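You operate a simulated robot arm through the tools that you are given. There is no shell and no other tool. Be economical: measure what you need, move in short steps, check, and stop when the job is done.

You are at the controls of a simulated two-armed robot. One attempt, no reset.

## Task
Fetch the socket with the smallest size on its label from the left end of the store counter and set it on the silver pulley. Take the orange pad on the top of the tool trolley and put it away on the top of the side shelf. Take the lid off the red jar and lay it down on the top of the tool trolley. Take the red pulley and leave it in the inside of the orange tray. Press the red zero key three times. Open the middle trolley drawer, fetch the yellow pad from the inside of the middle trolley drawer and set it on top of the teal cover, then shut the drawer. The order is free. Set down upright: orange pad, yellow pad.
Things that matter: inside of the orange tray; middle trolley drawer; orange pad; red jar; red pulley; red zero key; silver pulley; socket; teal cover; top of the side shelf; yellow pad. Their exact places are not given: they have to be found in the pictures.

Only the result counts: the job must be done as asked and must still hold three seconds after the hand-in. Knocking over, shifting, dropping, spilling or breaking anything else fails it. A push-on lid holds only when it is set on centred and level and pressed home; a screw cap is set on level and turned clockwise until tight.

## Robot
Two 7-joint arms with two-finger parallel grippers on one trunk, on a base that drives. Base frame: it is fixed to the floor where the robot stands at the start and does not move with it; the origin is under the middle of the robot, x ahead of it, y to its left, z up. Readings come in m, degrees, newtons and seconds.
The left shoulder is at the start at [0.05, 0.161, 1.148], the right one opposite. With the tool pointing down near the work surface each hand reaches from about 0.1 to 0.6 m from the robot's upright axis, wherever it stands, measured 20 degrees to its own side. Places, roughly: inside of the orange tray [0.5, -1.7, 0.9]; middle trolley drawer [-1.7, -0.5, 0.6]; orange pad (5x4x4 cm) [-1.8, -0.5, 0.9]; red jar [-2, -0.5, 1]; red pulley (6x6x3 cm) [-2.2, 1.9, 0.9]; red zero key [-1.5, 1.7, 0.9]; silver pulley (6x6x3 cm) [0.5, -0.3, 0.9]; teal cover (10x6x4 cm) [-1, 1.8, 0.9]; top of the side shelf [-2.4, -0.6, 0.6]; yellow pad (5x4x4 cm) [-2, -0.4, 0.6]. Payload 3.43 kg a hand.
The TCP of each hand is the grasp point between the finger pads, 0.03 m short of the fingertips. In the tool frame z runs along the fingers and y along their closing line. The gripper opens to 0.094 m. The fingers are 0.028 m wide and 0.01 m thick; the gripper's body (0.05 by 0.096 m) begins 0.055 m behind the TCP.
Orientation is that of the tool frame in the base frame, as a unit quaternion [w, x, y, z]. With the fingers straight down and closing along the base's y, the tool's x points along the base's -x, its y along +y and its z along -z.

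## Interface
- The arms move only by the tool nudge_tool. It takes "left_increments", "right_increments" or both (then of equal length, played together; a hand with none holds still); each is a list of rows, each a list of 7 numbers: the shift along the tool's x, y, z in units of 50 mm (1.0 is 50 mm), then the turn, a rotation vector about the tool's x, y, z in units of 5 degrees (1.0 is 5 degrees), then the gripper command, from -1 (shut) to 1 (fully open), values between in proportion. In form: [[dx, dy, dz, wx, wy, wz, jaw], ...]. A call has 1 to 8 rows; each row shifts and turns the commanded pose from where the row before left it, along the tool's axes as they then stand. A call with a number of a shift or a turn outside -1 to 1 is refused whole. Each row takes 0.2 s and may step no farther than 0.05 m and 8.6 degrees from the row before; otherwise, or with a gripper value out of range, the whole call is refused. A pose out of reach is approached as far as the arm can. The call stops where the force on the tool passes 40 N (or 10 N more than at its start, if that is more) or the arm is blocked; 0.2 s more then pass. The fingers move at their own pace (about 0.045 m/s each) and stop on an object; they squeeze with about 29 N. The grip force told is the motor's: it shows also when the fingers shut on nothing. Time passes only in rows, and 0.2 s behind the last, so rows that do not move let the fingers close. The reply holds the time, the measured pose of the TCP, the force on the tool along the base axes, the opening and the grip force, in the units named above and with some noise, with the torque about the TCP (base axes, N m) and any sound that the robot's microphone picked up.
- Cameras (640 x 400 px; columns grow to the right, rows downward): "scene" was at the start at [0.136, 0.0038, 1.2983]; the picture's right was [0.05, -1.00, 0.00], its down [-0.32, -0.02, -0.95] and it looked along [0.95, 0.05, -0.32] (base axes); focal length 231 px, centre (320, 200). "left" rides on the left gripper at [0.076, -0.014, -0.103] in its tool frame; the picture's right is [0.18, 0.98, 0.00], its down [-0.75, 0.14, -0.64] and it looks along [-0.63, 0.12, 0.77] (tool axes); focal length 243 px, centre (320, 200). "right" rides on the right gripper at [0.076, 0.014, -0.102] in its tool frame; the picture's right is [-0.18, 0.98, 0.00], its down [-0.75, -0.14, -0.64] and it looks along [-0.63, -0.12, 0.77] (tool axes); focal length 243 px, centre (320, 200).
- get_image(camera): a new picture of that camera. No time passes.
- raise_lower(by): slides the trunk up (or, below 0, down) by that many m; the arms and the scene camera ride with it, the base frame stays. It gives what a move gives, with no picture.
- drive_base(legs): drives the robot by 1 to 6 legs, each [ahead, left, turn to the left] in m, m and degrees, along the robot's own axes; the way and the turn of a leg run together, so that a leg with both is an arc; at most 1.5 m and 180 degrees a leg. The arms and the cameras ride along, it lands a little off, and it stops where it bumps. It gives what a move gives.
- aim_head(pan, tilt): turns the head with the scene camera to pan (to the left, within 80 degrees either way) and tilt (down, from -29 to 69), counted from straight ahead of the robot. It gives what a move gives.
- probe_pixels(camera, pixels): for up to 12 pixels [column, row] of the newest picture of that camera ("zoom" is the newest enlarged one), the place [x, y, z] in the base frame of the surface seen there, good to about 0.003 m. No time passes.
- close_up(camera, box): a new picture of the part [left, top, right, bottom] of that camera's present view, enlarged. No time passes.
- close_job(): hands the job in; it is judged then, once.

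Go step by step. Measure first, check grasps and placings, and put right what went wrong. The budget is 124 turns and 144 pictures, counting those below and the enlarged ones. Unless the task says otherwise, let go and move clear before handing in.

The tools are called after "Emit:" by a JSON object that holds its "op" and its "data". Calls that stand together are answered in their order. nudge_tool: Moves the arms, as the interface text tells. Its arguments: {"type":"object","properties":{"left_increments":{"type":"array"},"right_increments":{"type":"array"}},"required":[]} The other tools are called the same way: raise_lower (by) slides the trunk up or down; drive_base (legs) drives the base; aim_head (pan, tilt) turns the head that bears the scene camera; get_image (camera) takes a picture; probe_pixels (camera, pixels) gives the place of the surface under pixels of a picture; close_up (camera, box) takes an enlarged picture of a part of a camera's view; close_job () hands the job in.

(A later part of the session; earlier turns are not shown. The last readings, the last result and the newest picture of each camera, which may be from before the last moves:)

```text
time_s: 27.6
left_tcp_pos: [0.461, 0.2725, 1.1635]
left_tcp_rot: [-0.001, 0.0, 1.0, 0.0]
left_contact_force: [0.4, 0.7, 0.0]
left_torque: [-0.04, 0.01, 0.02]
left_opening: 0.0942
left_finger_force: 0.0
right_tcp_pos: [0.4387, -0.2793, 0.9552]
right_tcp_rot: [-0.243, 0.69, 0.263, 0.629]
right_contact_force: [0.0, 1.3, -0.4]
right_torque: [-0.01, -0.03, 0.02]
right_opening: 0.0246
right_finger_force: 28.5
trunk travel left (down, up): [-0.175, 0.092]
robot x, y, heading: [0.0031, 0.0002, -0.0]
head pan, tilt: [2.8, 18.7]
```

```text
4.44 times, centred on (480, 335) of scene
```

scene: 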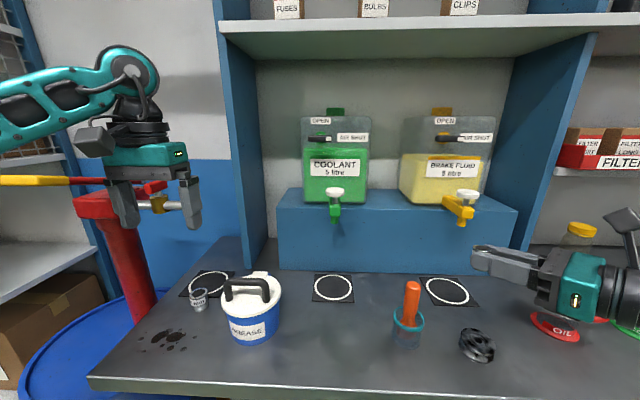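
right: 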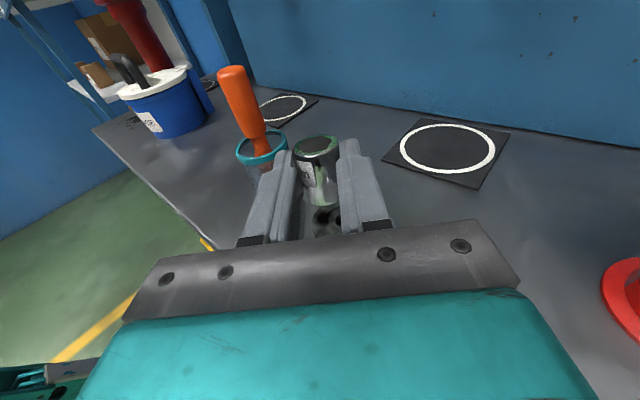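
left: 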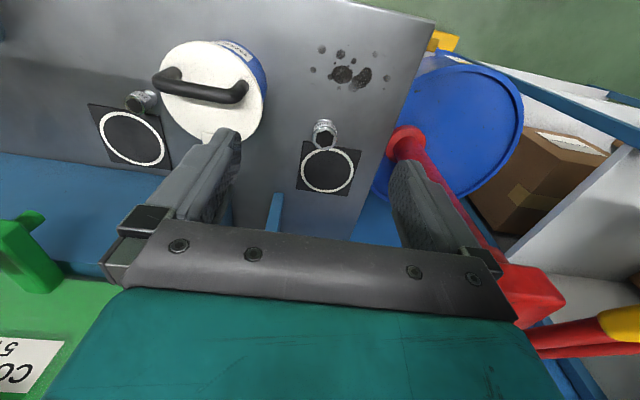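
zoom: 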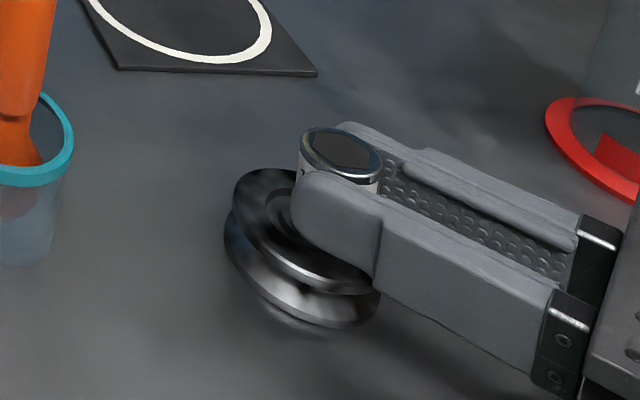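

Socket is about 8 mm short in x and ~6 mm above the pulley. I'll correct, lower the rest, and check contact force before release.

Emit:
{"op": "nudge_tool", "data": {"right_increments": [[0, 0.07, 0.15, 0, 0, 0, -1], [-0.1, 0, 0, 0, 0, 0, -1]]}}

Emit:
{"op": "close_up", "data": {"camera": "scene", "box": [430, 290, 530, 380]}}

Emit:
{"op": "close_up", "data": {"camera": "right", "box": [270, 110, 370, 240]}}

Emit:
{"op": "probe_pixels", "data": {"camera": "right", "pixels": [[316, 145], [322, 212], [330, 222], [340, 225], [310, 215]]}}

```text
time_s: 28.2
left_tcp_pos: [0.4595, 0.2739, 1.1638]
left_tcp_rot: [0.0, 0.0, 1.0, 0.0]
left_contact_force: [0.5, -0.4, 0.4]
left_torque: [-0.02, 0.03, 0.0]
left_opening: 0.0939
left_finger_force: 0.0
right_tcp_pos: [0.4453, -0.2778, 0.949]
right_tcp_rot: [-0.242, 0.69, 0.262, 0.629]
right_contact_force: [-0.2, 0.2, -0.2]
right_torque: [-0.02, 0.02, -0.01]
right_opening: 0.0247
right_finger_force: 28.9
trunk travel left (down, up): [-0.175, 0.092]
robot x, y, heading: [0.0002, 0.0023, -0.1]
head pan, tilt: [2.8, 18.7]
```

```text
4.44 times, centred on (480, 335) of scene
```

zoom: 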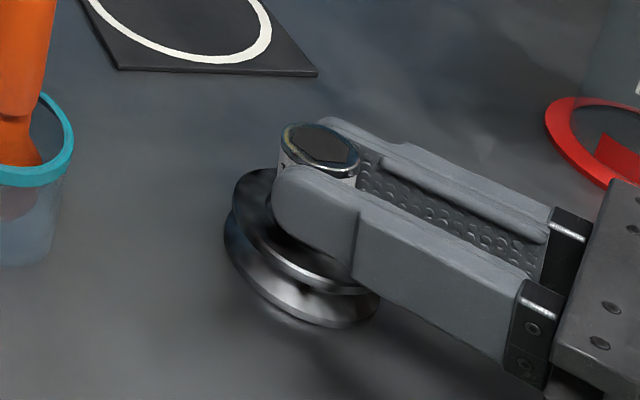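

```text
3.08 times, centred on (320, 175) of right
```

zoom: 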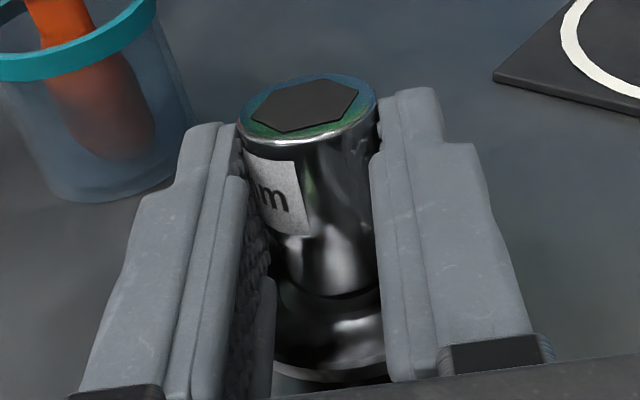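

```text
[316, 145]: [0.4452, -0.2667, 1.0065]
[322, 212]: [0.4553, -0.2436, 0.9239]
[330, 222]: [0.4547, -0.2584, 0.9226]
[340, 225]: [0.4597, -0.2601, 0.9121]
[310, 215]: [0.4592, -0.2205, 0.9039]
```

The socket's foot is just above the pulley. I'll lower 2–4 mm until touching.

Emit:
{"op": "nudge_tool", "data": {"right_increments": [[-0.04, 0, 0, 0, 0, 0, -1], [-0.03, 0, 0, 0, 0, 0, -1]]}}

Emit:
{"op": "get_image", "data": {"camera": "right"}}

Emit:
{"op": "probe_pixels", "data": {"camera": "right", "pixels": [[318, 142], [318, 134], [318, 154], [332, 222], [338, 205], [320, 195]]}}

```text
time_s: 28.8
left_tcp_pos: [0.4601, 0.2728, 1.1628]
left_tcp_rot: [-0.001, 0.0, 1.0, 0.0]
left_contact_force: [0.8, -0.7, -0.2]
left_torque: [0.02, -0.03, 0.01]
left_opening: 0.0943
left_finger_force: 0.2
right_tcp_pos: [0.4458, -0.2768, 0.9468]
right_tcp_rot: [-0.243, 0.688, 0.263, 0.631]
right_contact_force: [-0.4, -1.6, 7.7]
right_torque: [0.09, -0.21, 0.03]
right_opening: 0.0249
right_finger_force: 28.6
trunk travel left (down, up): [-0.175, 0.092]
robot x, y, heading: [-0.001, 0.0045, -0.2]
head pan, tilt: [2.8, 18.7]
```

```text
111 pictures are left
```

right: 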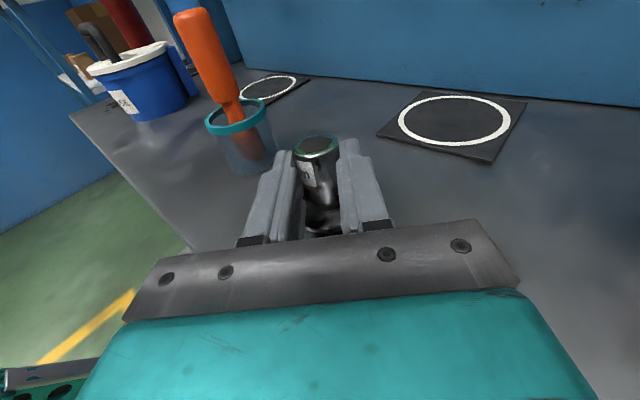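

```text
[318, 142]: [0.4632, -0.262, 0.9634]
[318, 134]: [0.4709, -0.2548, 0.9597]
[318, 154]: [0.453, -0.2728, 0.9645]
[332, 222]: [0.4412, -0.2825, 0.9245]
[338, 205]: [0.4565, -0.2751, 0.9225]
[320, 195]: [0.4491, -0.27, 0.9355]
```

Contact felt (7.7 N) with the socket centred at (0.462,-0.264). Releasing and backing straight out.

Emit:
{"op": "nudge_tool", "data": {"right_increments": [[0, 0, 0, 0, 0, 0, -0.2], [0, 0, 0, 0, 0, 0, -0.1], [0, 0, 0, 0, 0, 0, 0], [0, 0, -0.3, 0, 0, 0, 0], [0, 0, -0.6, 0, 0, 0, 0], [0, 0, -0.8, 0, 0, 0, 0]]}}

Emit:
{"op": "close_up", "data": {"camera": "scene", "box": [430, 290, 530, 380]}}

Emit:
{"op": "get_image", "data": {"camera": "right"}}

```text
time_s: 30.2
left_tcp_pos: [0.4606, 0.273, 1.1633]
left_tcp_rot: [0.0, -0.001, 1.0, 0.001]
left_contact_force: [0.0, -0.1, 0.6]
left_torque: [-0.01, -0.02, -0.01]
left_opening: 0.0938
left_finger_force: 0.0
right_tcp_pos: [0.3817, -0.333, 0.9542]
right_tcp_rot: [-0.243, 0.689, 0.263, 0.63]
right_contact_force: [-0.5, -0.1, 0.3]
right_torque: [-0.03, 0.02, 0.0]
right_opening: 0.0469
right_finger_force: 0.1
trunk travel left (down, up): [-0.175, 0.092]
robot x, y, heading: [0.0005, -0.0005, -0.2]
head pan, tilt: [2.8, 18.7]
```

```text
4.44 times, centred on (480, 335) of scene
```

zoom: 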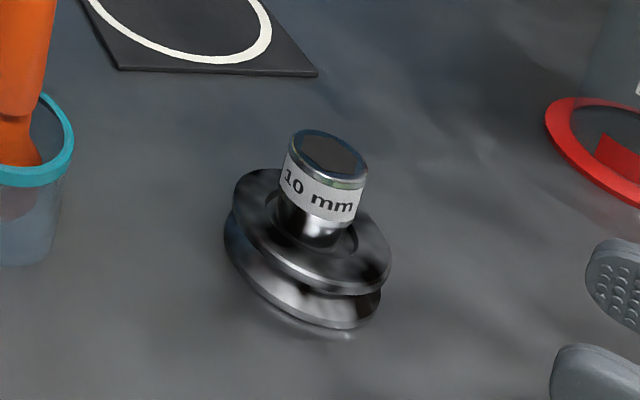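

```text
109 pictures are left
```

right: 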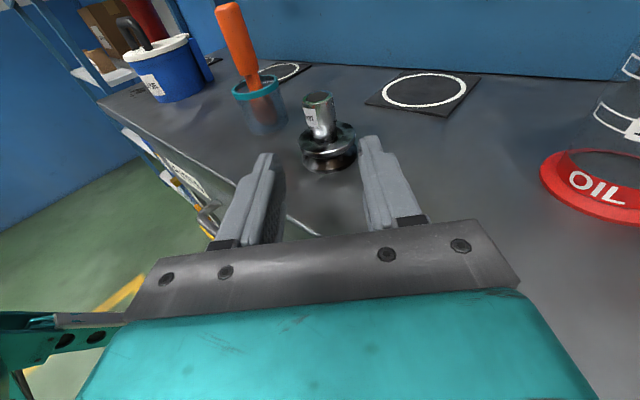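

The 10 mm socket stands upright on the pulley. I'll raise the hand, back the base 0.35 m, and look around for the other stations.

Emit:
{"op": "nudge_tool", "data": {"right_increments": [[0.5, 0, -0.8, 0, 0, 0, 0], [1, 0, 0, 0, 0, 0, 0], [1, 0, 0, 0, 0, 0, 0], [1, 0, 0, 0, 0, 0, 0]]}}

Emit:
{"op": "drive_base", "data": {"legs": [[-0.4, 0, 0]]}}

Emit:
{"op": "nudge_tool", "data": {"right_increments": [[0, 0, 0, 0.653, -0.252, -0.714, 0], [0, 0, 0, 0.653, -0.252, -0.714, 0], [0, 0, 0, 0.653, -0.252, -0.714, 0], [0, 0, 0, 0.653, -0.252, -0.714, 0], [0, 0, 0, 0.653, -0.252, -0.714, 0], [0, 0, 0, 0.653, -0.252, -0.714, 0], [0, 0, 0, 0.653, -0.252, -0.714, 0], [0, 0, 0, 0.653, -0.252, -0.714, 0]]}}

Emit:
{"op": "aim_head", "data": {"pan": -75, "tilt": 25}}

Emit:
{"op": "get_image", "data": {"camera": "scene"}}

```text
time_s: 31.2
left_tcp_pos: [0.4592, 0.2729, 1.1625]
left_tcp_rot: [0.0, -0.001, 1.0, 0.0]
left_contact_force: [-0.3, -0.1, 0.3]
left_torque: [-0.01, -0.01, -0.02]
left_opening: 0.0939
left_finger_force: 0.0
right_tcp_pos: [0.3643, -0.3491, 1.1319]
right_tcp_rot: [-0.242, 0.691, 0.262, 0.629]
right_contact_force: [0.3, 0.9, -0.5]
right_torque: [0.0, -0.01, -0.02]
right_opening: 0.0471
right_finger_force: 0.0
trunk travel left (down, up): [-0.175, 0.092]
robot x, y, heading: [0.0029, -0.0039, -0.2]
head pan, tilt: [2.8, 18.7]
```

```text
time_s: 33.7
left_tcp_pos: [0.0622, 0.2731, 1.164]
left_tcp_rot: [0.0, -0.002, 1.0, -0.001]
left_contact_force: [-0.1, 0.5, -0.1]
left_torque: [-0.03, 0.02, -0.01]
left_opening: 0.094
left_finger_force: 0.0
right_tcp_pos: [-0.0331, -0.3497, 1.1322]
right_tcp_rot: [-0.244, 0.69, 0.264, 0.629]
right_contact_force: [-0.3, -0.2, 0.8]
right_torque: [-0.02, 0.02, -0.03]
right_opening: 0.0468
right_finger_force: 0.0
trunk travel left (down, up): [-0.175, 0.092]
robot x, y, heading: [-0.3964, 0.0032, 0.0]
head pan, tilt: [2.8, 18.7]
```

```text
time_s: 35.5
left_tcp_pos: [0.0622, 0.2742, 1.1641]
left_tcp_rot: [0.0, -0.001, 1.0, 0.001]
left_contact_force: [0.5, 0.1, -0.2]
left_torque: [-0.02, 0.0, -0.07]
left_opening: 0.0942
left_finger_force: 0.1
right_tcp_pos: [-0.0314, -0.3496, 1.1312]
right_tcp_rot: [-0.207, 0.583, 0.578, 0.532]
right_contact_force: [-0.6, -0.5, -0.7]
right_torque: [0.02, -0.02, 0.0]
right_opening: 0.0471
right_finger_force: 0.0
trunk travel left (down, up): [-0.175, 0.092]
robot x, y, heading: [-0.3965, -0.0016, 0.0]
head pan, tilt: [2.8, 18.7]
```

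```text
time_s: 37.0
left_tcp_pos: [0.0621, 0.2746, 1.1642]
left_tcp_rot: [0.0, -0.001, 1.0, 0.0]
left_contact_force: [-0.1, -0.7, -0.7]
left_torque: [-0.01, -0.01, 0.05]
left_opening: 0.0939
left_finger_force: 0.1
right_tcp_pos: [-0.0328, -0.3498, 1.1311]
right_tcp_rot: [-0.206, 0.584, 0.577, 0.532]
right_contact_force: [-0.1, 0.1, 0.5]
right_torque: [-0.03, 0.0, 0.01]
right_opening: 0.047
right_finger_force: 0.1
trunk travel left (down, up): [-0.175, 0.092]
robot x, y, heading: [-0.3986, 0.0001, -0.0]
head pan, tilt: [-75.0, 25.0]
```

```text
108 pictures are left
```

scene: 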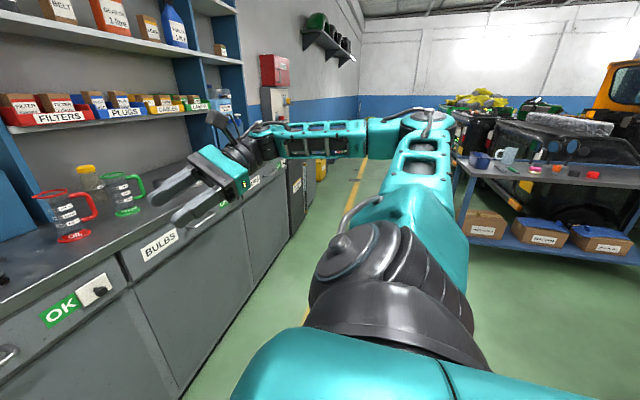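

The counter goes on to the right; a bench with items shows at right (550,170). I'll finish turning the hand to the down pose, then look to the left.

Emit:
{"op": "nudge_tool", "data": {"right_increments": [[0, 0, 0, 0.653, -0.252, -0.714, 0], [0, 0, 0, 0.653, -0.252, -0.714, 0], [0, 0, 0, 0.653, -0.252, -0.714, 0], [0, 0, 0, 0.653, -0.252, -0.714, 0], [0, 0, 0, 0.653, -0.252, -0.714, 0], [0, 0, 0, 0.653, -0.252, -0.714, 0], [0, 0, 0, 0.653, -0.252, -0.714, 0], [0, 0, 0, 0.653, -0.252, -0.714, 0]]}}

Emit:
{"op": "nudge_tool", "data": {"right_increments": [[0, 0, 0, 0.653, -0.252, -0.714, 0], [0, 0, 0, 0.653, -0.252, -0.714, 0], [0, 0, 0, 0.653, -0.252, -0.714, 0], [0, 0, 0, 0.653, -0.252, -0.714, 0], [0, 0, 0, 0.653, -0.252, -0.714, 0], [0, 0, 0, 0.653, -0.252, -0.714, 0], [0, 0, 0, 0.653, -0.252, -0.714, 0], [0, 0, 0, 0.653, -0.252, -0.714, 0]]}}

Emit:
{"op": "nudge_tool", "data": {"right_increments": [[0, 0, 0, 0.653, -0.252, -0.714, 0], [0, 0, 0, 0.653, -0.252, -0.714, 0], [0, 0, 0, 0.653, -0.252, -0.714, 0], [0, 0, 0, 0.653, -0.252, -0.714, 0], [0, 0, 0, 0.653, -0.252, -0.714, 0], [0, 0, 0, 0.653, -0.252, -0.714, 0]]}}

Emit:
{"op": "aim_head", "data": {"pan": 78, "tilt": 20}}

Emit:
{"op": "get_image", "data": {"camera": "scene"}}

```text
time_s: 38.8
left_tcp_pos: [0.0621, 0.2733, 1.1631]
left_tcp_rot: [0.0, -0.002, 1.0, 0.0]
left_contact_force: [0.2, 0.7, -0.2]
left_torque: [-0.03, -0.03, -0.01]
left_opening: 0.094
left_finger_force: 0.1
right_tcp_pos: [-0.032, -0.3499, 1.1315]
right_tcp_rot: [-0.145, 0.407, 0.822, 0.371]
right_contact_force: [0.1, 0.5, 0.2]
right_torque: [0.0, -0.02, 0.01]
right_opening: 0.0474
right_finger_force: 0.1
trunk travel left (down, up): [-0.175, 0.092]
robot x, y, heading: [-0.3953, -0.0012, 0.3]
head pan, tilt: [-75.0, 25.0]
```

```text
time_s: 40.6
left_tcp_pos: [0.0613, 0.2738, 1.1648]
left_tcp_rot: [0.001, -0.002, 1.0, 0.001]
left_contact_force: [-0.1, 0.4, -0.3]
left_torque: [0.03, 0.01, -0.01]
left_opening: 0.0941
left_finger_force: 0.1
right_tcp_pos: [-0.0317, -0.3491, 1.1307]
right_tcp_rot: [-0.066, 0.181, 0.967, 0.165]
right_contact_force: [0.0, -0.3, 0.0]
right_torque: [-0.03, -0.01, -0.02]
right_opening: 0.047
right_finger_force: 0.1
trunk travel left (down, up): [-0.175, 0.092]
robot x, y, heading: [-0.3958, -0.0001, -0.2]
head pan, tilt: [-75.0, 25.0]
```

```text
time_s: 42.0
left_tcp_pos: [0.0627, 0.2741, 1.1642]
left_tcp_rot: [0.0, -0.002, 1.0, 0.0]
left_contact_force: [0.0, -0.7, -0.6]
left_torque: [-0.04, 0.04, -0.03]
left_opening: 0.0939
left_finger_force: 0.0
right_tcp_pos: [-0.0319, -0.3506, 1.1307]
right_tcp_rot: [0.0, -0.005, 1.0, -0.005]
right_contact_force: [0.8, 0.0, 0.6]
right_torque: [-0.04, -0.02, 0.0]
right_opening: 0.0471
right_finger_force: 0.1
trunk travel left (down, up): [-0.175, 0.092]
robot x, y, heading: [-0.3956, 0.0008, 0.1]
head pan, tilt: [-75.0, 25.0]
```

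```text
time_s: 44.4
left_tcp_pos: [0.062, 0.2741, 1.1631]
left_tcp_rot: [0.0, -0.002, 1.0, 0.001]
left_contact_force: [0.5, 0.2, -0.2]
left_torque: [0.01, -0.02, 0.02]
left_opening: 0.0941
left_finger_force: 0.0
right_tcp_pos: [-0.0329, -0.3481, 1.1291]
right_tcp_rot: [-0.001, -0.003, 1.0, -0.004]
right_contact_force: [0.7, 0.5, -1.3]
right_torque: [0.0, 0.03, 0.0]
right_opening: 0.0472
right_finger_force: 0.0
trunk travel left (down, up): [-0.175, 0.092]
robot x, y, heading: [-0.3977, -0.0008, 0.3]
head pan, tilt: [78.0, 20.0]
```

```text
107 pictures are left
```

scene: 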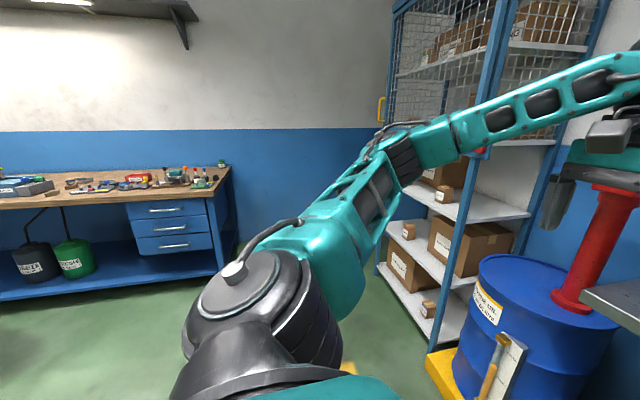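

The workbench is along y≈1.8 to the left. Now I'll turn the base round 180° to see the trolley and side shelf.

Emit:
{"op": "drive_base", "data": {"legs": [[0, 0, 180]]}}

Emit:
{"op": "aim_head", "data": {"pan": 10, "tilt": 20}}

Emit:
{"op": "get_image", "data": {"camera": "scene"}}

```text
time_s: 52.2
left_tcp_pos: [-0.85, -0.2859, 1.1636]
left_tcp_rot: [-0.001, 1.0, 0.014, 0.0]
left_contact_force: [0.1, -0.5, 0.0]
left_torque: [-0.03, -0.02, -0.01]
left_opening: 0.0942
left_finger_force: 0.1
right_tcp_pos: [-0.7708, 0.3383, 1.129]
right_tcp_rot: [-0.004, 1.0, 0.016, 0.0]
right_contact_force: [-0.4, -0.4, -0.4]
right_torque: [-0.03, -0.02, 0.03]
right_opening: 0.0471
right_finger_force: 0.1
trunk travel left (down, up): [-0.175, 0.092]
robot x, y, heading: [-0.3973, -0.0016, -178.2]
head pan, tilt: [78.0, 20.0]
```

```text
time_s: 53.5
left_tcp_pos: [-0.8507, -0.2854, 1.1629]
left_tcp_rot: [0.0, 1.0, 0.015, 0.0]
left_contact_force: [0.1, -0.4, -0.1]
left_torque: [-0.02, 0.01, -0.01]
left_opening: 0.0941
left_finger_force: 0.1
right_tcp_pos: [-0.7713, 0.3401, 1.1307]
right_tcp_rot: [-0.004, 1.0, 0.017, 0.001]
right_contact_force: [-0.4, -0.5, 0.2]
right_torque: [-0.01, 0.0, -0.04]
right_opening: 0.0469
right_finger_force: 0.1
trunk travel left (down, up): [-0.175, 0.092]
robot x, y, heading: [-0.3932, 0.0003, -178.2]
head pan, tilt: [10.0, 20.0]
```

```text
106 pictures are left
```

scene: 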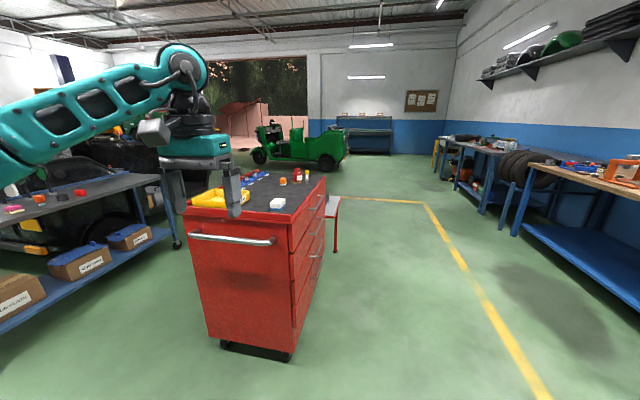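

The red trolley at (255,260) has its drawers on the +y side, with the side shelf behind it at (333,205). Probing its edges.

Emit:
{"op": "probe_pixels", "data": {"camera": "scene", "pixels": [[187, 212], [291, 222], [325, 178], [309, 240], [318, 235], [310, 270], [333, 205], [283, 181], [297, 175], [276, 203], [335, 245], [290, 355]]}}

Emit:
{"op": "close_up", "data": {"camera": "scene", "box": [180, 150, 360, 270]}}

```text
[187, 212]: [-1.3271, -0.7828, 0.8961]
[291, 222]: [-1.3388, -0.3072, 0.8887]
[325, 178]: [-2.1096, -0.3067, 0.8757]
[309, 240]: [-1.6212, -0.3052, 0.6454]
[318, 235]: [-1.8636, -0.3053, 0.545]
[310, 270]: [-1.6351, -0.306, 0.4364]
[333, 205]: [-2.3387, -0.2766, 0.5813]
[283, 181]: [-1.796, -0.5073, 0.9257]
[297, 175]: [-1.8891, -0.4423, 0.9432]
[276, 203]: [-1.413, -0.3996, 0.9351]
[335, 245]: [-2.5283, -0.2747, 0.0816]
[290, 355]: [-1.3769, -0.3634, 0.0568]
```

```text
3.33 times, centred on (270, 210) of scene
```

zoom: 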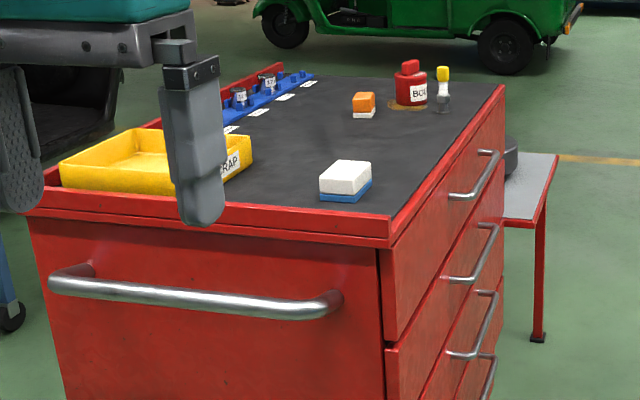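

Trolley spans x -1.33…-2.12, y -0.78…-0.305; pad at (-1.80,-0.51), jar at about (-1.95,-0.47). I'll drive along y≈0.3 and turn to face it.

Emit:
{"op": "drive_base", "data": {"legs": [[0, -0.3, -1.8], [1.5, 0, 0], [0, 0, 90]]}}

Emit:
{"op": "aim_head", "data": {"pan": 0, "tilt": 35}}

Emit:
{"op": "get_image", "data": {"camera": "scene"}}

```text
time_s: 66.5
left_tcp_pos: [-1.63, -0.1484, 1.1636]
left_tcp_rot: [0.0, 0.706, 0.708, 0.001]
left_contact_force: [-0.7, -0.6, 0.1]
left_torque: [-0.01, 0.01, 0.01]
left_opening: 0.0939
left_finger_force: 0.1
right_tcp_pos: [-2.2544, -0.0532, 1.1307]
right_tcp_rot: [-0.004, 0.705, 0.71, -0.003]
right_contact_force: [0.4, -0.7, 0.2]
right_torque: [0.0, -0.01, -0.02]
right_opening: 0.0472
right_finger_force: 0.1
trunk travel left (down, up): [-0.175, 0.092]
robot x, y, heading: [-1.9057, 0.3116, -89.8]
head pan, tilt: [10.0, 20.0]
```

```text
time_s: 67.3
left_tcp_pos: [-1.6311, -0.1488, 1.1636]
left_tcp_rot: [-0.001, 0.707, 0.707, 0.0]
left_contact_force: [-0.1, -0.5, -0.2]
left_torque: [-0.01, -0.05, -0.01]
left_opening: 0.0941
left_finger_force: 0.1
right_tcp_pos: [-2.2537, -0.0535, 1.13]
right_tcp_rot: [-0.004, 0.705, 0.709, -0.002]
right_contact_force: [-0.6, -0.5, -0.5]
right_torque: [0.04, 0.01, 0.03]
right_opening: 0.0468
right_finger_force: 0.0
trunk travel left (down, up): [-0.175, 0.092]
robot x, y, heading: [-1.9042, 0.3142, -89.9]
head pan, tilt: [0.0, 35.0]
```

```text
104 pictures are left
```

scene: 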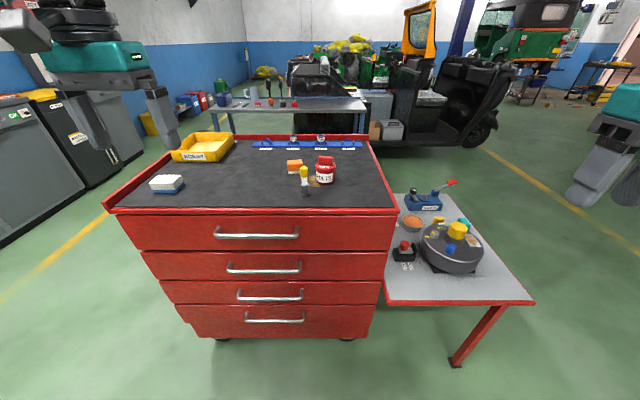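

Clear front view: four handles at rows 232, 268, 295, 318; jar at (325,170), orange pad (294,165), side shelf at (450,270). Probing all.

Emit:
{"op": "probe_pixels", "data": {"camera": "scene", "pixels": [[256, 236], [264, 271], [270, 298], [275, 321], [256, 216], [250, 256], [250, 287], [250, 310], [450, 285], [395, 230], [415, 290], [440, 210]]}}

Emit:
{"op": "close_up", "data": {"camera": "scene", "box": [270, 140, 350, 205]}}

Emit:
{"op": "close_up", "data": {"camera": "scene", "box": [370, 170, 530, 310]}}

Emit:
{"op": "close_up", "data": {"camera": "scene", "box": [100, 190, 400, 350]}}

```text
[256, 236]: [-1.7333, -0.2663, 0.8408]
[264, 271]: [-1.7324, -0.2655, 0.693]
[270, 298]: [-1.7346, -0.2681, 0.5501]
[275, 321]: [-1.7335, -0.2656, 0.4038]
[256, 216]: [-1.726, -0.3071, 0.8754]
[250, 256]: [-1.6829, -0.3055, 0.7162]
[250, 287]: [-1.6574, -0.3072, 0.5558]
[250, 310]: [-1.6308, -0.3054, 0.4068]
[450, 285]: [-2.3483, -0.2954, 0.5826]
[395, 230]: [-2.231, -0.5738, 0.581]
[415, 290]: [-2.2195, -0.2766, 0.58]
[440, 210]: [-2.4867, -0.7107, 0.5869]
```

```text
6.15 times, centred on (310, 172) of scene
```

zoom: 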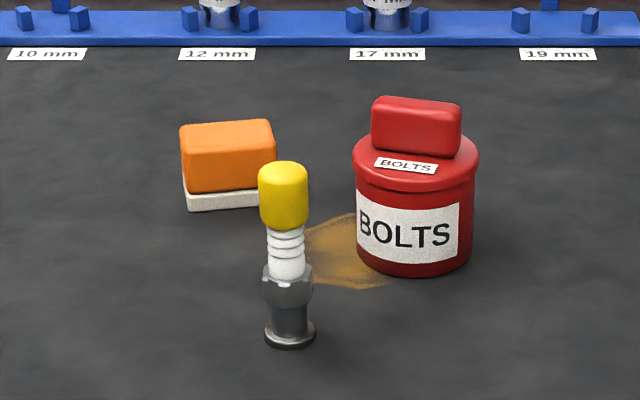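

```text
2.86 times, centred on (450, 240) of scene
```

zoom: 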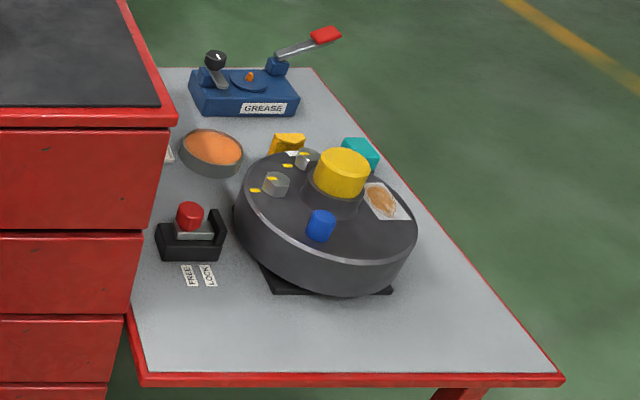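

```text
2.13 times, centred on (250, 270) of scene
```

zoom: 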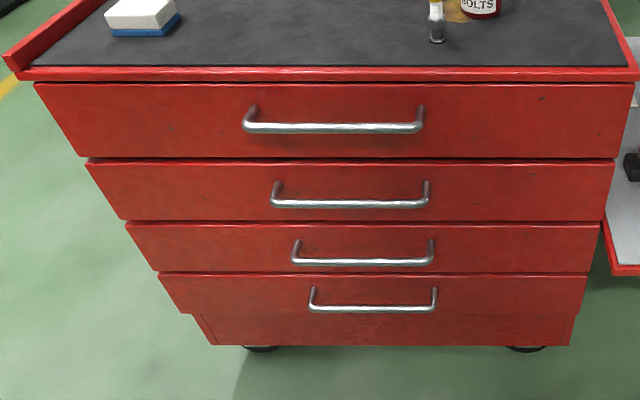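

The second handle (z≈0.69) is likely the middle drawer, its floor near 0.6. Before closing in I'll look down at my own base footprint.

Emit:
{"op": "aim_head", "data": {"pan": 0, "tilt": 69}}

Emit:
{"op": "get_image", "data": {"camera": "scene"}}

```text
time_s: 68.2
left_tcp_pos: [-1.6309, -0.148, 1.1639]
left_tcp_rot: [0.0, 0.707, 0.708, 0.001]
left_contact_force: [0.0, 0.2, -0.2]
left_torque: [-0.03, -0.02, 0.0]
left_opening: 0.0941
left_finger_force: 0.0
right_tcp_pos: [-2.2541, -0.0537, 1.1313]
right_tcp_rot: [-0.004, 0.704, 0.71, -0.002]
right_contact_force: [0.0, -0.1, 0.1]
right_torque: [0.01, 0.0, -0.03]
right_opening: 0.0471
right_finger_force: 0.1
trunk travel left (down, up): [-0.175, 0.092]
robot x, y, heading: [-1.9094, 0.3124, -89.9]
head pan, tilt: [0.0, 68.8]
```

```text
100 pictures are left
```

scene: 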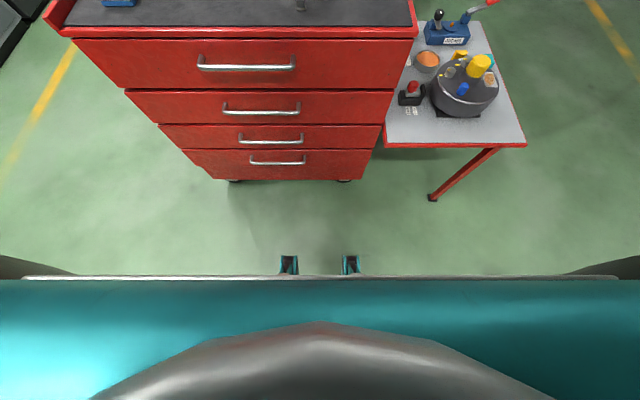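

Probing the base's front feet at (290,262).

Emit:
{"op": "probe_pixels", "data": {"camera": "scene", "pixels": [[289, 258], [289, 268], [351, 258], [320, 277], [320, 290], [30, 268], [320, 265]]}}

```text
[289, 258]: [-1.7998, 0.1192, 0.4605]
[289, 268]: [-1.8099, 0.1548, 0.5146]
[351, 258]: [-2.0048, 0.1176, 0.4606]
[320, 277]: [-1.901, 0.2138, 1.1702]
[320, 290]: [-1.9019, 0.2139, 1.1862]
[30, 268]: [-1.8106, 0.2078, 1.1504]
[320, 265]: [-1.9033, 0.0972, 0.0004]
```

The base reaches only 0.2 m ahead, so I can close in. Driving to about (-1.97, 0.045).

Emit:
{"op": "drive_base", "data": {"legs": [[0.265, -0.065, 0]]}}

Emit:
{"op": "aim_head", "data": {"pan": 0, "tilt": 40}}

Emit:
{"op": "get_image", "data": {"camera": "scene"}}

Emit:
{"op": "get_image", "data": {"camera": "left"}}

```text
time_s: 70.2
left_tcp_pos: [-1.6942, -0.411, 1.1631]
left_tcp_rot: [0.0, 0.706, 0.708, 0.0]
left_contact_force: [-0.1, 0.5, -0.6]
left_torque: [0.06, -0.01, -0.02]
left_opening: 0.0938
left_finger_force: 0.0
right_tcp_pos: [-2.3172, -0.3167, 1.1301]
right_tcp_rot: [-0.003, 0.703, 0.711, -0.002]
right_contact_force: [-0.2, -0.4, 0.2]
right_torque: [0.02, -0.01, -0.01]
right_opening: 0.047
right_finger_force: 0.1
trunk travel left (down, up): [-0.175, 0.092]
robot x, y, heading: [-1.9672, 0.0485, -89.9]
head pan, tilt: [0.0, 68.8]
```

```text
time_s: 71.1
left_tcp_pos: [-1.6947, -0.4106, 1.1635]
left_tcp_rot: [0.0, 0.706, 0.708, 0.0]
left_contact_force: [0.4, 0.1, 0.1]
left_torque: [-0.01, -0.01, 0.0]
left_opening: 0.0939
left_finger_force: 0.1
right_tcp_pos: [-2.3179, -0.3158, 1.131]
right_tcp_rot: [-0.004, 0.704, 0.71, -0.003]
right_contact_force: [0.7, -0.3, -0.4]
right_torque: [-0.02, 0.02, -0.04]
right_opening: 0.047
right_finger_force: 0.1
trunk travel left (down, up): [-0.175, 0.092]
robot x, y, heading: [-1.9717, 0.0475, -90.0]
head pan, tilt: [0.0, 40.0]
```

```text
99 pictures are left
```

scene: 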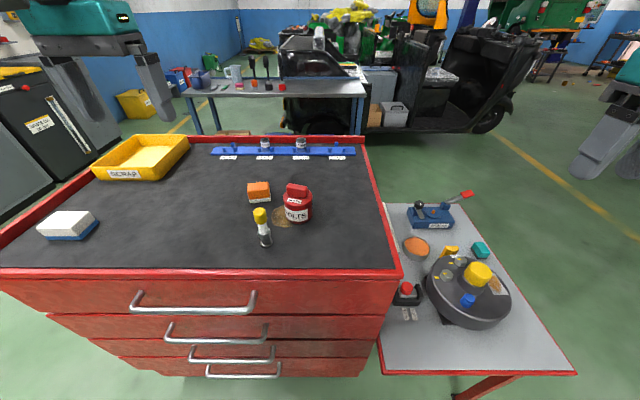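

```text
98 pictures are left
```

left: 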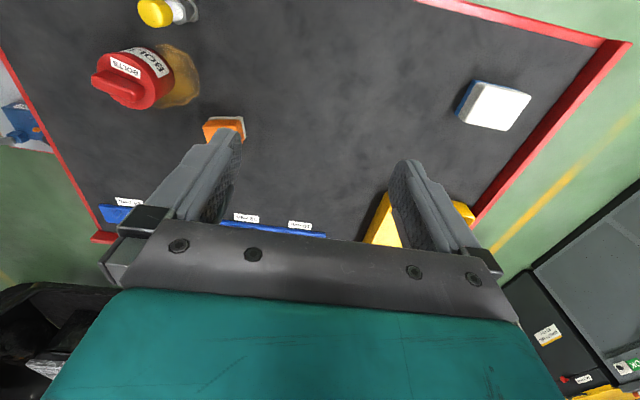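

Emit:
{"op": "close_up", "data": {"camera": "scene", "box": [240, 175, 320, 250]}}

Emit:
{"op": "probe_pixels", "data": {"camera": "scene", "pixels": [[249, 186], [269, 183], [251, 192], [270, 189], [260, 187], [297, 188], [297, 200], [298, 215], [284, 208], [312, 205], [260, 215], [330, 230]]}}

Emit:
{"op": "probe_pixels", "data": {"camera": "scene", "pixels": [[420, 350], [480, 350], [530, 340], [500, 330], [540, 365], [390, 340], [440, 365], [355, 345], [250, 200], [270, 199]]}}

```text
5.33 times, centred on (280, 212) of scene
```

zoom: 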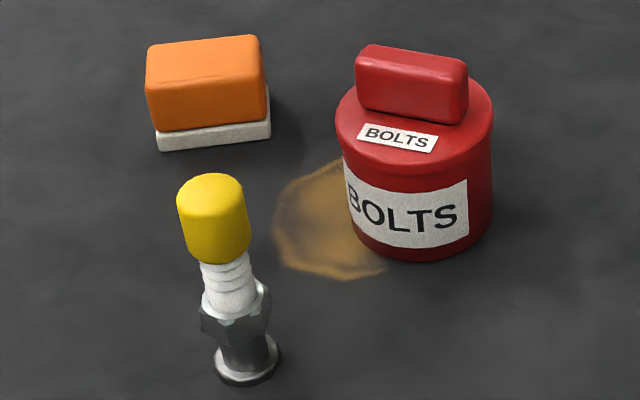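

```text
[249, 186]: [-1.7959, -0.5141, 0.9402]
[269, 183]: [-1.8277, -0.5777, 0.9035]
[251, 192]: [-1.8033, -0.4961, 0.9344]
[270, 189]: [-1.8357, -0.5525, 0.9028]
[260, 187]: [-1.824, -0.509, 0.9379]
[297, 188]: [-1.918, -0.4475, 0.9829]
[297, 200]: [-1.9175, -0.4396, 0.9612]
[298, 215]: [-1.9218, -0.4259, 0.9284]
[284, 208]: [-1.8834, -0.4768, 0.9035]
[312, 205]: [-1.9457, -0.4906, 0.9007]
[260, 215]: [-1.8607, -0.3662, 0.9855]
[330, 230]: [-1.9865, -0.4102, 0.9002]
```

```text
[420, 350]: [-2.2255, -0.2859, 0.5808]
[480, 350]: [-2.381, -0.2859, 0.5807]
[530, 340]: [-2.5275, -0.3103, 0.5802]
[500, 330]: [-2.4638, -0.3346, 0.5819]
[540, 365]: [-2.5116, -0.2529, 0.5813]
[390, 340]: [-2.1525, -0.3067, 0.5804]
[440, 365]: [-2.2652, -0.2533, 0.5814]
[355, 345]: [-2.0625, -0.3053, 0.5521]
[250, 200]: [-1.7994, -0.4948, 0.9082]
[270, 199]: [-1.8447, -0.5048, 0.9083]
```

The pad's centre is about (-1.818,-0.519), top 0.94, turned ~12°; jar centre about (-1.92,-0.46). Moving the left hand above the pad, turning −12.4°, with jaws part open.

Emit:
{"op": "nudge_tool", "data": {"left_increments": [[-0.5425, -0.615, 0, 0, 0, 0, 0.5], [-0.5425, -0.615, 0, 0, 0, 0, 0.5], [-0.5425, -0.615, 0, 0, 0, 0, 0.5], [-0.5425, -0.615, 0, 0, 0, 0, 0.5], [0, 0, 1, 0, 0, -0.83, 0.5], [0, 0, 1, 0, 0, -0.83, 0.5], [0, 0, 0.8, 0, 0, -0.82, 0.5]]}}

Emit:
{"op": "get_image", "data": {"camera": "left"}}

Emit:
{"op": "get_image", "data": {"camera": "scene"}}

```text
time_s: 72.7
left_tcp_pos: [-1.8178, -0.5197, 1.0216]
left_tcp_rot: [-0.001, 0.625, 0.781, 0.0]
left_contact_force: [0.1, -0.3, 0.9]
left_torque: [0.0, -0.02, 0.0]
left_opening: 0.0703
left_finger_force: 0.1
right_tcp_pos: [-2.3173, -0.3164, 1.1301]
right_tcp_rot: [-0.003, 0.703, 0.711, -0.003]
right_contact_force: [0.0, -0.1, -0.9]
right_torque: [-0.03, -0.03, -0.02]
right_opening: 0.0468
right_finger_force: 0.1
trunk travel left (down, up): [-0.175, 0.092]
robot x, y, heading: [-1.9669, 0.0459, -90.0]
head pan, tilt: [0.0, 40.0]
```

```text
96 pictures are left
```

left: 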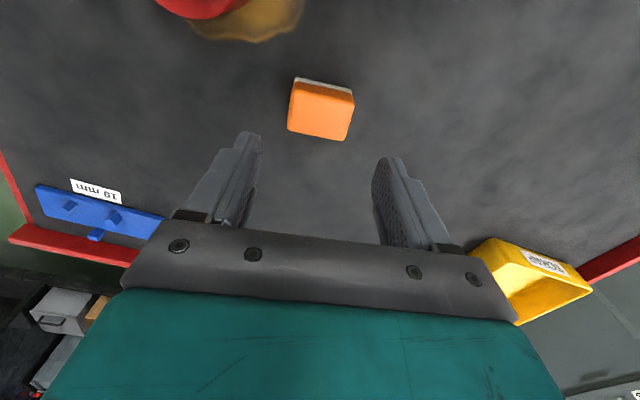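

```text
95 pictures are left
```

scene: 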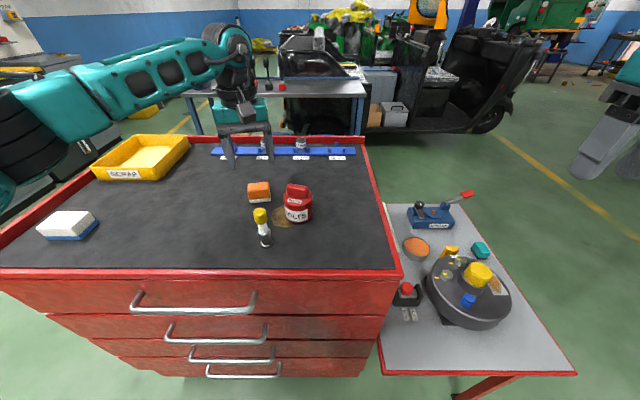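

Fingers look aligned with the pad at (320,110). Probing its corners in the left view for centring.

Emit:
{"op": "probe_pixels", "data": {"camera": "left", "pixels": [[297, 87], [351, 95], [291, 129], [344, 137], [320, 112]]}}

```text
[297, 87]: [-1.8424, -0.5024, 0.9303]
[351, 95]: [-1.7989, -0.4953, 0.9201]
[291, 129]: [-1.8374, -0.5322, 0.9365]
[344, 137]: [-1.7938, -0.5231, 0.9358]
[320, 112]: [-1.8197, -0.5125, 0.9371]
```

Centre ≈(-1.818,-0.513). Shifting 6 mm, lowering to 0.936 and gripping, then a gentle lift.

Emit:
{"op": "nudge_tool", "data": {"left_increments": [[0.12, 0, 0.6, 0, 0, 0, 0.5], [0, 0, 0.6, 0, 0, 0, 0.5], [0, 0, 0.5, 0, 0, 0, 0.5], [0, 0, 0, 0, 0, 0, -1], [0, 0, 0, 0, 0, 0, -1], [0, 0, 0, 0, 0, 0, -1], [0, 0, 0, 0, 0, 0, -1]]}}

Emit:
{"op": "nudge_tool", "data": {"left_increments": [[0, 0, -0.2, 0, 0, 0, -1], [0, 0, -0.4, 0, 0, 0, -1], [0, 0, -0.5, 0, 0, 0, -1], [0, 0, -0.5, 0, 0, 0, -1], [0, 0, -0.5, 0, 0, 0, -1], [0, 0, -0.5, 0, 0, 0, -1], [0, 0, -0.5, 0, 0, 0, -1]]}}

Emit:
{"op": "get_image", "data": {"camera": "left"}}

```text
time_s: 74.3
left_tcp_pos: [-1.8194, -0.5134, 0.939]
left_tcp_rot: [0.0, 0.625, 0.78, 0.0]
left_contact_force: [-0.2, 0.1, 0.9]
left_torque: [0.02, -0.01, 0.02]
left_opening: 0.0535
left_finger_force: 28.8
right_tcp_pos: [-2.317, -0.3163, 1.131]
right_tcp_rot: [-0.003, 0.704, 0.71, -0.003]
right_contact_force: [0.8, -0.5, -0.3]
right_torque: [0.0, -0.01, -0.02]
right_opening: 0.0471
right_finger_force: 0.0
trunk travel left (down, up): [-0.175, 0.092]
robot x, y, heading: [-1.9695, 0.0477, -89.7]
head pan, tilt: [0.0, 40.0]
```

```text
time_s: 75.9
left_tcp_pos: [-1.8184, -0.5138, 1.0946]
left_tcp_rot: [0.0, 0.625, 0.781, -0.001]
left_contact_force: [0.9, -0.1, -0.8]
left_torque: [-0.02, 0.0, 0.03]
left_opening: 0.0536
left_finger_force: 29.6
right_tcp_pos: [-2.3176, -0.3163, 1.1311]
right_tcp_rot: [-0.003, 0.704, 0.71, -0.002]
right_contact_force: [-0.5, 0.1, 0.0]
right_torque: [0.01, 0.03, 0.0]
right_opening: 0.0468
right_finger_force: 0.1
trunk travel left (down, up): [-0.175, 0.092]
robot x, y, heading: [-1.9667, 0.0469, -89.9]
head pan, tilt: [0.0, 40.0]
```

```text
94 pictures are left
```

left: 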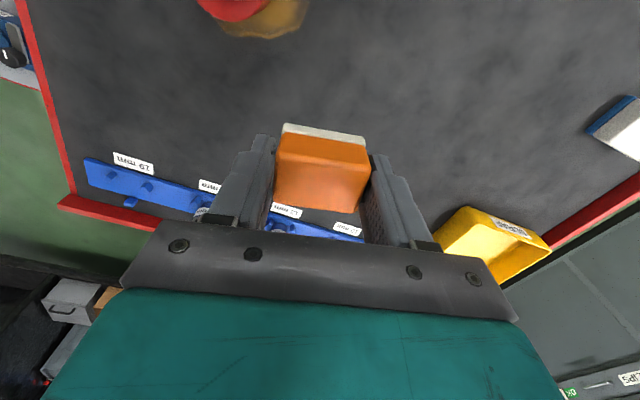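

The pad is held (white foot down). I'll drive right to about (-2.43, 0.13) so the free front strip of the side shelf, near (-2.28,-0.29), is before the left hand.

Emit:
{"op": "drive_base", "data": {"legs": [[-0.085, 0, 0], [0, -0.46, 0]]}}

Emit:
{"op": "aim_head", "data": {"pan": 15, "tilt": 55}}

Emit:
{"op": "get_image", "data": {"camera": "scene"}}

```text
time_s: 79.3
left_tcp_pos: [-2.2827, -0.4304, 1.0936]
left_tcp_rot: [-0.002, 0.626, 0.78, 0.0]
left_contact_force: [0.2, 0.0, 0.0]
left_torque: [-0.03, 0.0, 0.01]
left_opening: 0.0538
left_finger_force: 28.7
right_tcp_pos: [-2.7805, -0.2313, 1.1304]
right_tcp_rot: [-0.002, 0.705, 0.709, -0.002]
right_contact_force: [-0.5, 0.7, -0.1]
right_torque: [-0.03, 0.01, -0.01]
right_opening: 0.0471
right_finger_force: 0.1
trunk travel left (down, up): [-0.175, 0.092]
robot x, y, heading: [-2.4275, 0.1329, -90.1]
head pan, tilt: [0.0, 40.0]
```

```text
time_s: 80.1
left_tcp_pos: [-2.2815, -0.4295, 1.0951]
left_tcp_rot: [-0.001, 0.626, 0.78, 0.0]
left_contact_force: [-0.5, -0.8, -0.1]
left_torque: [0.01, 0.01, -0.03]
left_opening: 0.0536
left_finger_force: 28.8
right_tcp_pos: [-2.7822, -0.2309, 1.1294]
right_tcp_rot: [-0.004, 0.705, 0.709, -0.002]
right_contact_force: [-0.3, 0.1, 0.3]
right_torque: [0.02, -0.02, 0.04]
right_opening: 0.0468
right_finger_force: 0.0
trunk travel left (down, up): [-0.175, 0.092]
robot x, y, heading: [-2.4311, 0.1342, -90.0]
head pan, tilt: [15.0, 55.0]
```

```text
93 pictures are left
```

scene: 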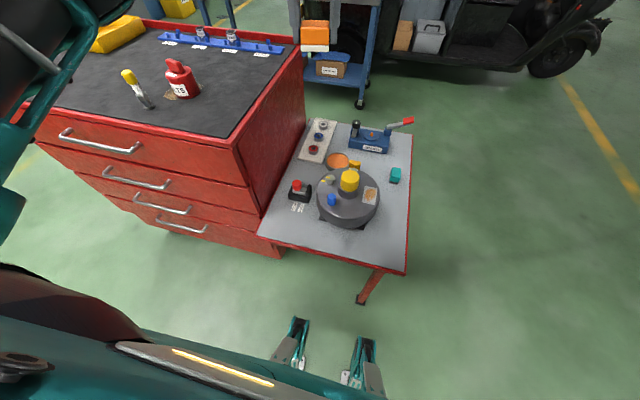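

Emit:
{"op": "probe_pixels", "data": {"camera": "scene", "pixels": [[300, 235], [330, 250], [290, 225], [355, 240], [395, 255], [345, 229], [320, 210], [300, 213], [280, 238], [385, 262], [303, 316], [355, 345]]}}

Emit:
{"op": "close_up", "data": {"camera": "scene", "box": [250, 150, 420, 280]}}

```text
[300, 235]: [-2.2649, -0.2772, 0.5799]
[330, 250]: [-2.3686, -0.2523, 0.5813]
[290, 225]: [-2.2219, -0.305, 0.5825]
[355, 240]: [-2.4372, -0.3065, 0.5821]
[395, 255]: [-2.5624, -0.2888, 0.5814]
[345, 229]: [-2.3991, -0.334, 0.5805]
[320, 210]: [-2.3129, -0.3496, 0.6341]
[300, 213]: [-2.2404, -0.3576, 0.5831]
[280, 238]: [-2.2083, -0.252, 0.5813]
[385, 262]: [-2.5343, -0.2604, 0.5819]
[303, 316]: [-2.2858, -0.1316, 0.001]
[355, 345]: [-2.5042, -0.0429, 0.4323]
```

```text
3.08 times, centred on (335, 215) of scene
```

zoom: 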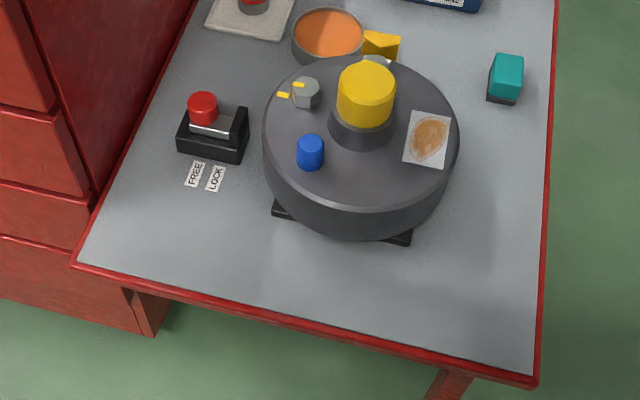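

Free spot confirmed at about (-2.265,-0.287). Moving across and starting down.

Emit:
{"op": "nudge_tool", "data": {"left_increments": [[0.678, 0.235, 0, 0, 0, 0, -1], [0.678, 0.235, 0, 0, 0, 0, -1], [0.678, 0.235, 0, 0, 0, 0, -1], [0.678, 0.235, 0, 0, 0, 0, -1], [0, 0, 0.6, 0, 0, 0, -1], [0, 0, 0.8, 0, 0, 0, -1], [0, 0, 0.8, 0, 0, 0, -1], [0, 0, 0.8, 0, 0, 0, -1]]}}

Emit:
{"op": "nudge_tool", "data": {"left_increments": [[0, 0, 0.8, 0, 0, 0, -1], [0, 0, 0.8, 0, 0, 0, -1], [0, 0, 0.8, 0, 0, 0, -1], [0, 0, 0.8, 0, 0, 0, -1], [0, 0, 0.8, 0, 0, 0, -1], [0, 0, 0.8, 0, 0, 0, -1]]}}

Emit:
{"op": "get_image", "data": {"camera": "left"}}

Emit:
{"op": "get_image", "data": {"camera": "scene"}}

```text
time_s: 81.9
left_tcp_pos: [-2.2666, -0.2875, 0.944]
left_tcp_rot: [0.0, 0.627, 0.779, -0.001]
left_contact_force: [0.3, -0.8, 0.1]
left_torque: [0.02, -0.02, -0.02]
left_opening: 0.0537
left_finger_force: 29.4
right_tcp_pos: [-2.7811, -0.2305, 1.1317]
right_tcp_rot: [-0.003, 0.705, 0.709, -0.003]
right_contact_force: [0.5, -0.5, -0.5]
right_torque: [0.01, 0.0, 0.01]
right_opening: 0.0469
right_finger_force: 0.1
trunk travel left (down, up): [-0.175, 0.092]
robot x, y, heading: [-2.4333, 0.1316, -90.3]
head pan, tilt: [15.0, 55.0]
```

```text
time_s: 83.3
left_tcp_pos: [-2.2658, -0.2883, 0.7031]
left_tcp_rot: [0.0, 0.626, 0.779, 0.0]
left_contact_force: [0.0, 1.1, 0.7]
left_torque: [0.02, 0.03, -0.02]
left_opening: 0.0536
left_finger_force: 28.7
right_tcp_pos: [-2.7806, -0.2311, 1.1304]
right_tcp_rot: [-0.004, 0.704, 0.71, -0.003]
right_contact_force: [0.4, 0.3, 0.8]
right_torque: [-0.01, -0.02, 0.04]
right_opening: 0.0472
right_finger_force: 0.1
trunk travel left (down, up): [-0.175, 0.092]
robot x, y, heading: [-2.4296, 0.1313, -89.8]
head pan, tilt: [15.0, 55.0]
```

```text
91 pictures are left
```

left: 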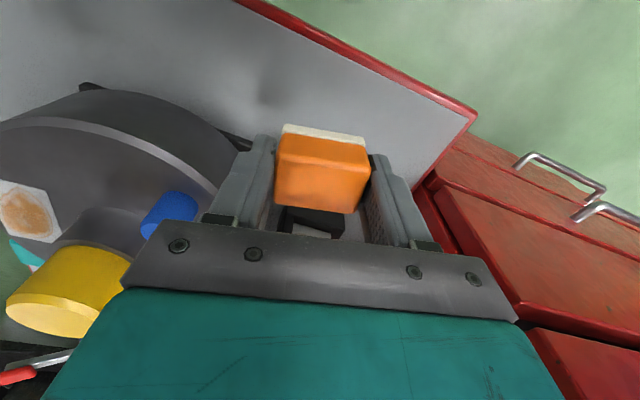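

```text
90 pictures are left
```

scene: 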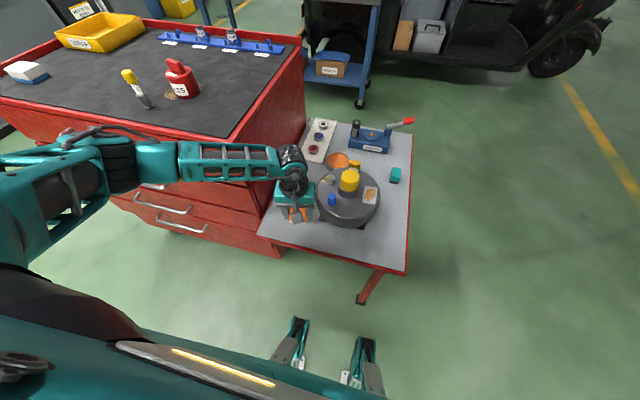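

Path is clear on both sides. Lowering onto the shelf.

Emit:
{"op": "nudge_tool", "data": {"left_increments": [[0, 0, 0.6, 0, 0, 0, -1], [0, 0, 0.6, 0, 0, 0, -1], [0, 0, 0.36, 0, 0, 0, -1], [0, 0, 0.05, 0, 0, 0, -1], [0, 0, 0.04, 0, 0, 0, -1]]}}

Emit:
{"op": "close_up", "data": {"camera": "left", "box": [200, 90, 440, 250]}}

```text
time_s: 84.5
left_tcp_pos: [-2.2668, -0.288, 0.6218]
left_tcp_rot: [0.0, 0.625, 0.781, 0.0]
left_contact_force: [0.0, -0.8, -0.8]
left_torque: [0.0, -0.02, 0.01]
left_opening: 0.0538
left_finger_force: 29.3
right_tcp_pos: [-2.7811, -0.2308, 1.1301]
right_tcp_rot: [-0.004, 0.704, 0.71, -0.002]
right_contact_force: [-0.5, 0.4, -0.1]
right_torque: [-0.01, 0.0, -0.03]
right_opening: 0.0468
right_finger_force: 0.0
trunk travel left (down, up): [-0.175, 0.092]
robot x, y, heading: [-2.4341, 0.1343, -90.1]
head pan, tilt: [15.0, 55.0]
```

```text
2.50 times, centred on (320, 170) of left
```

zoom: 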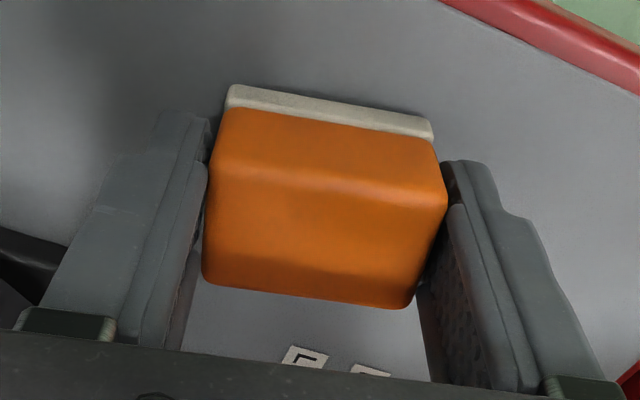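

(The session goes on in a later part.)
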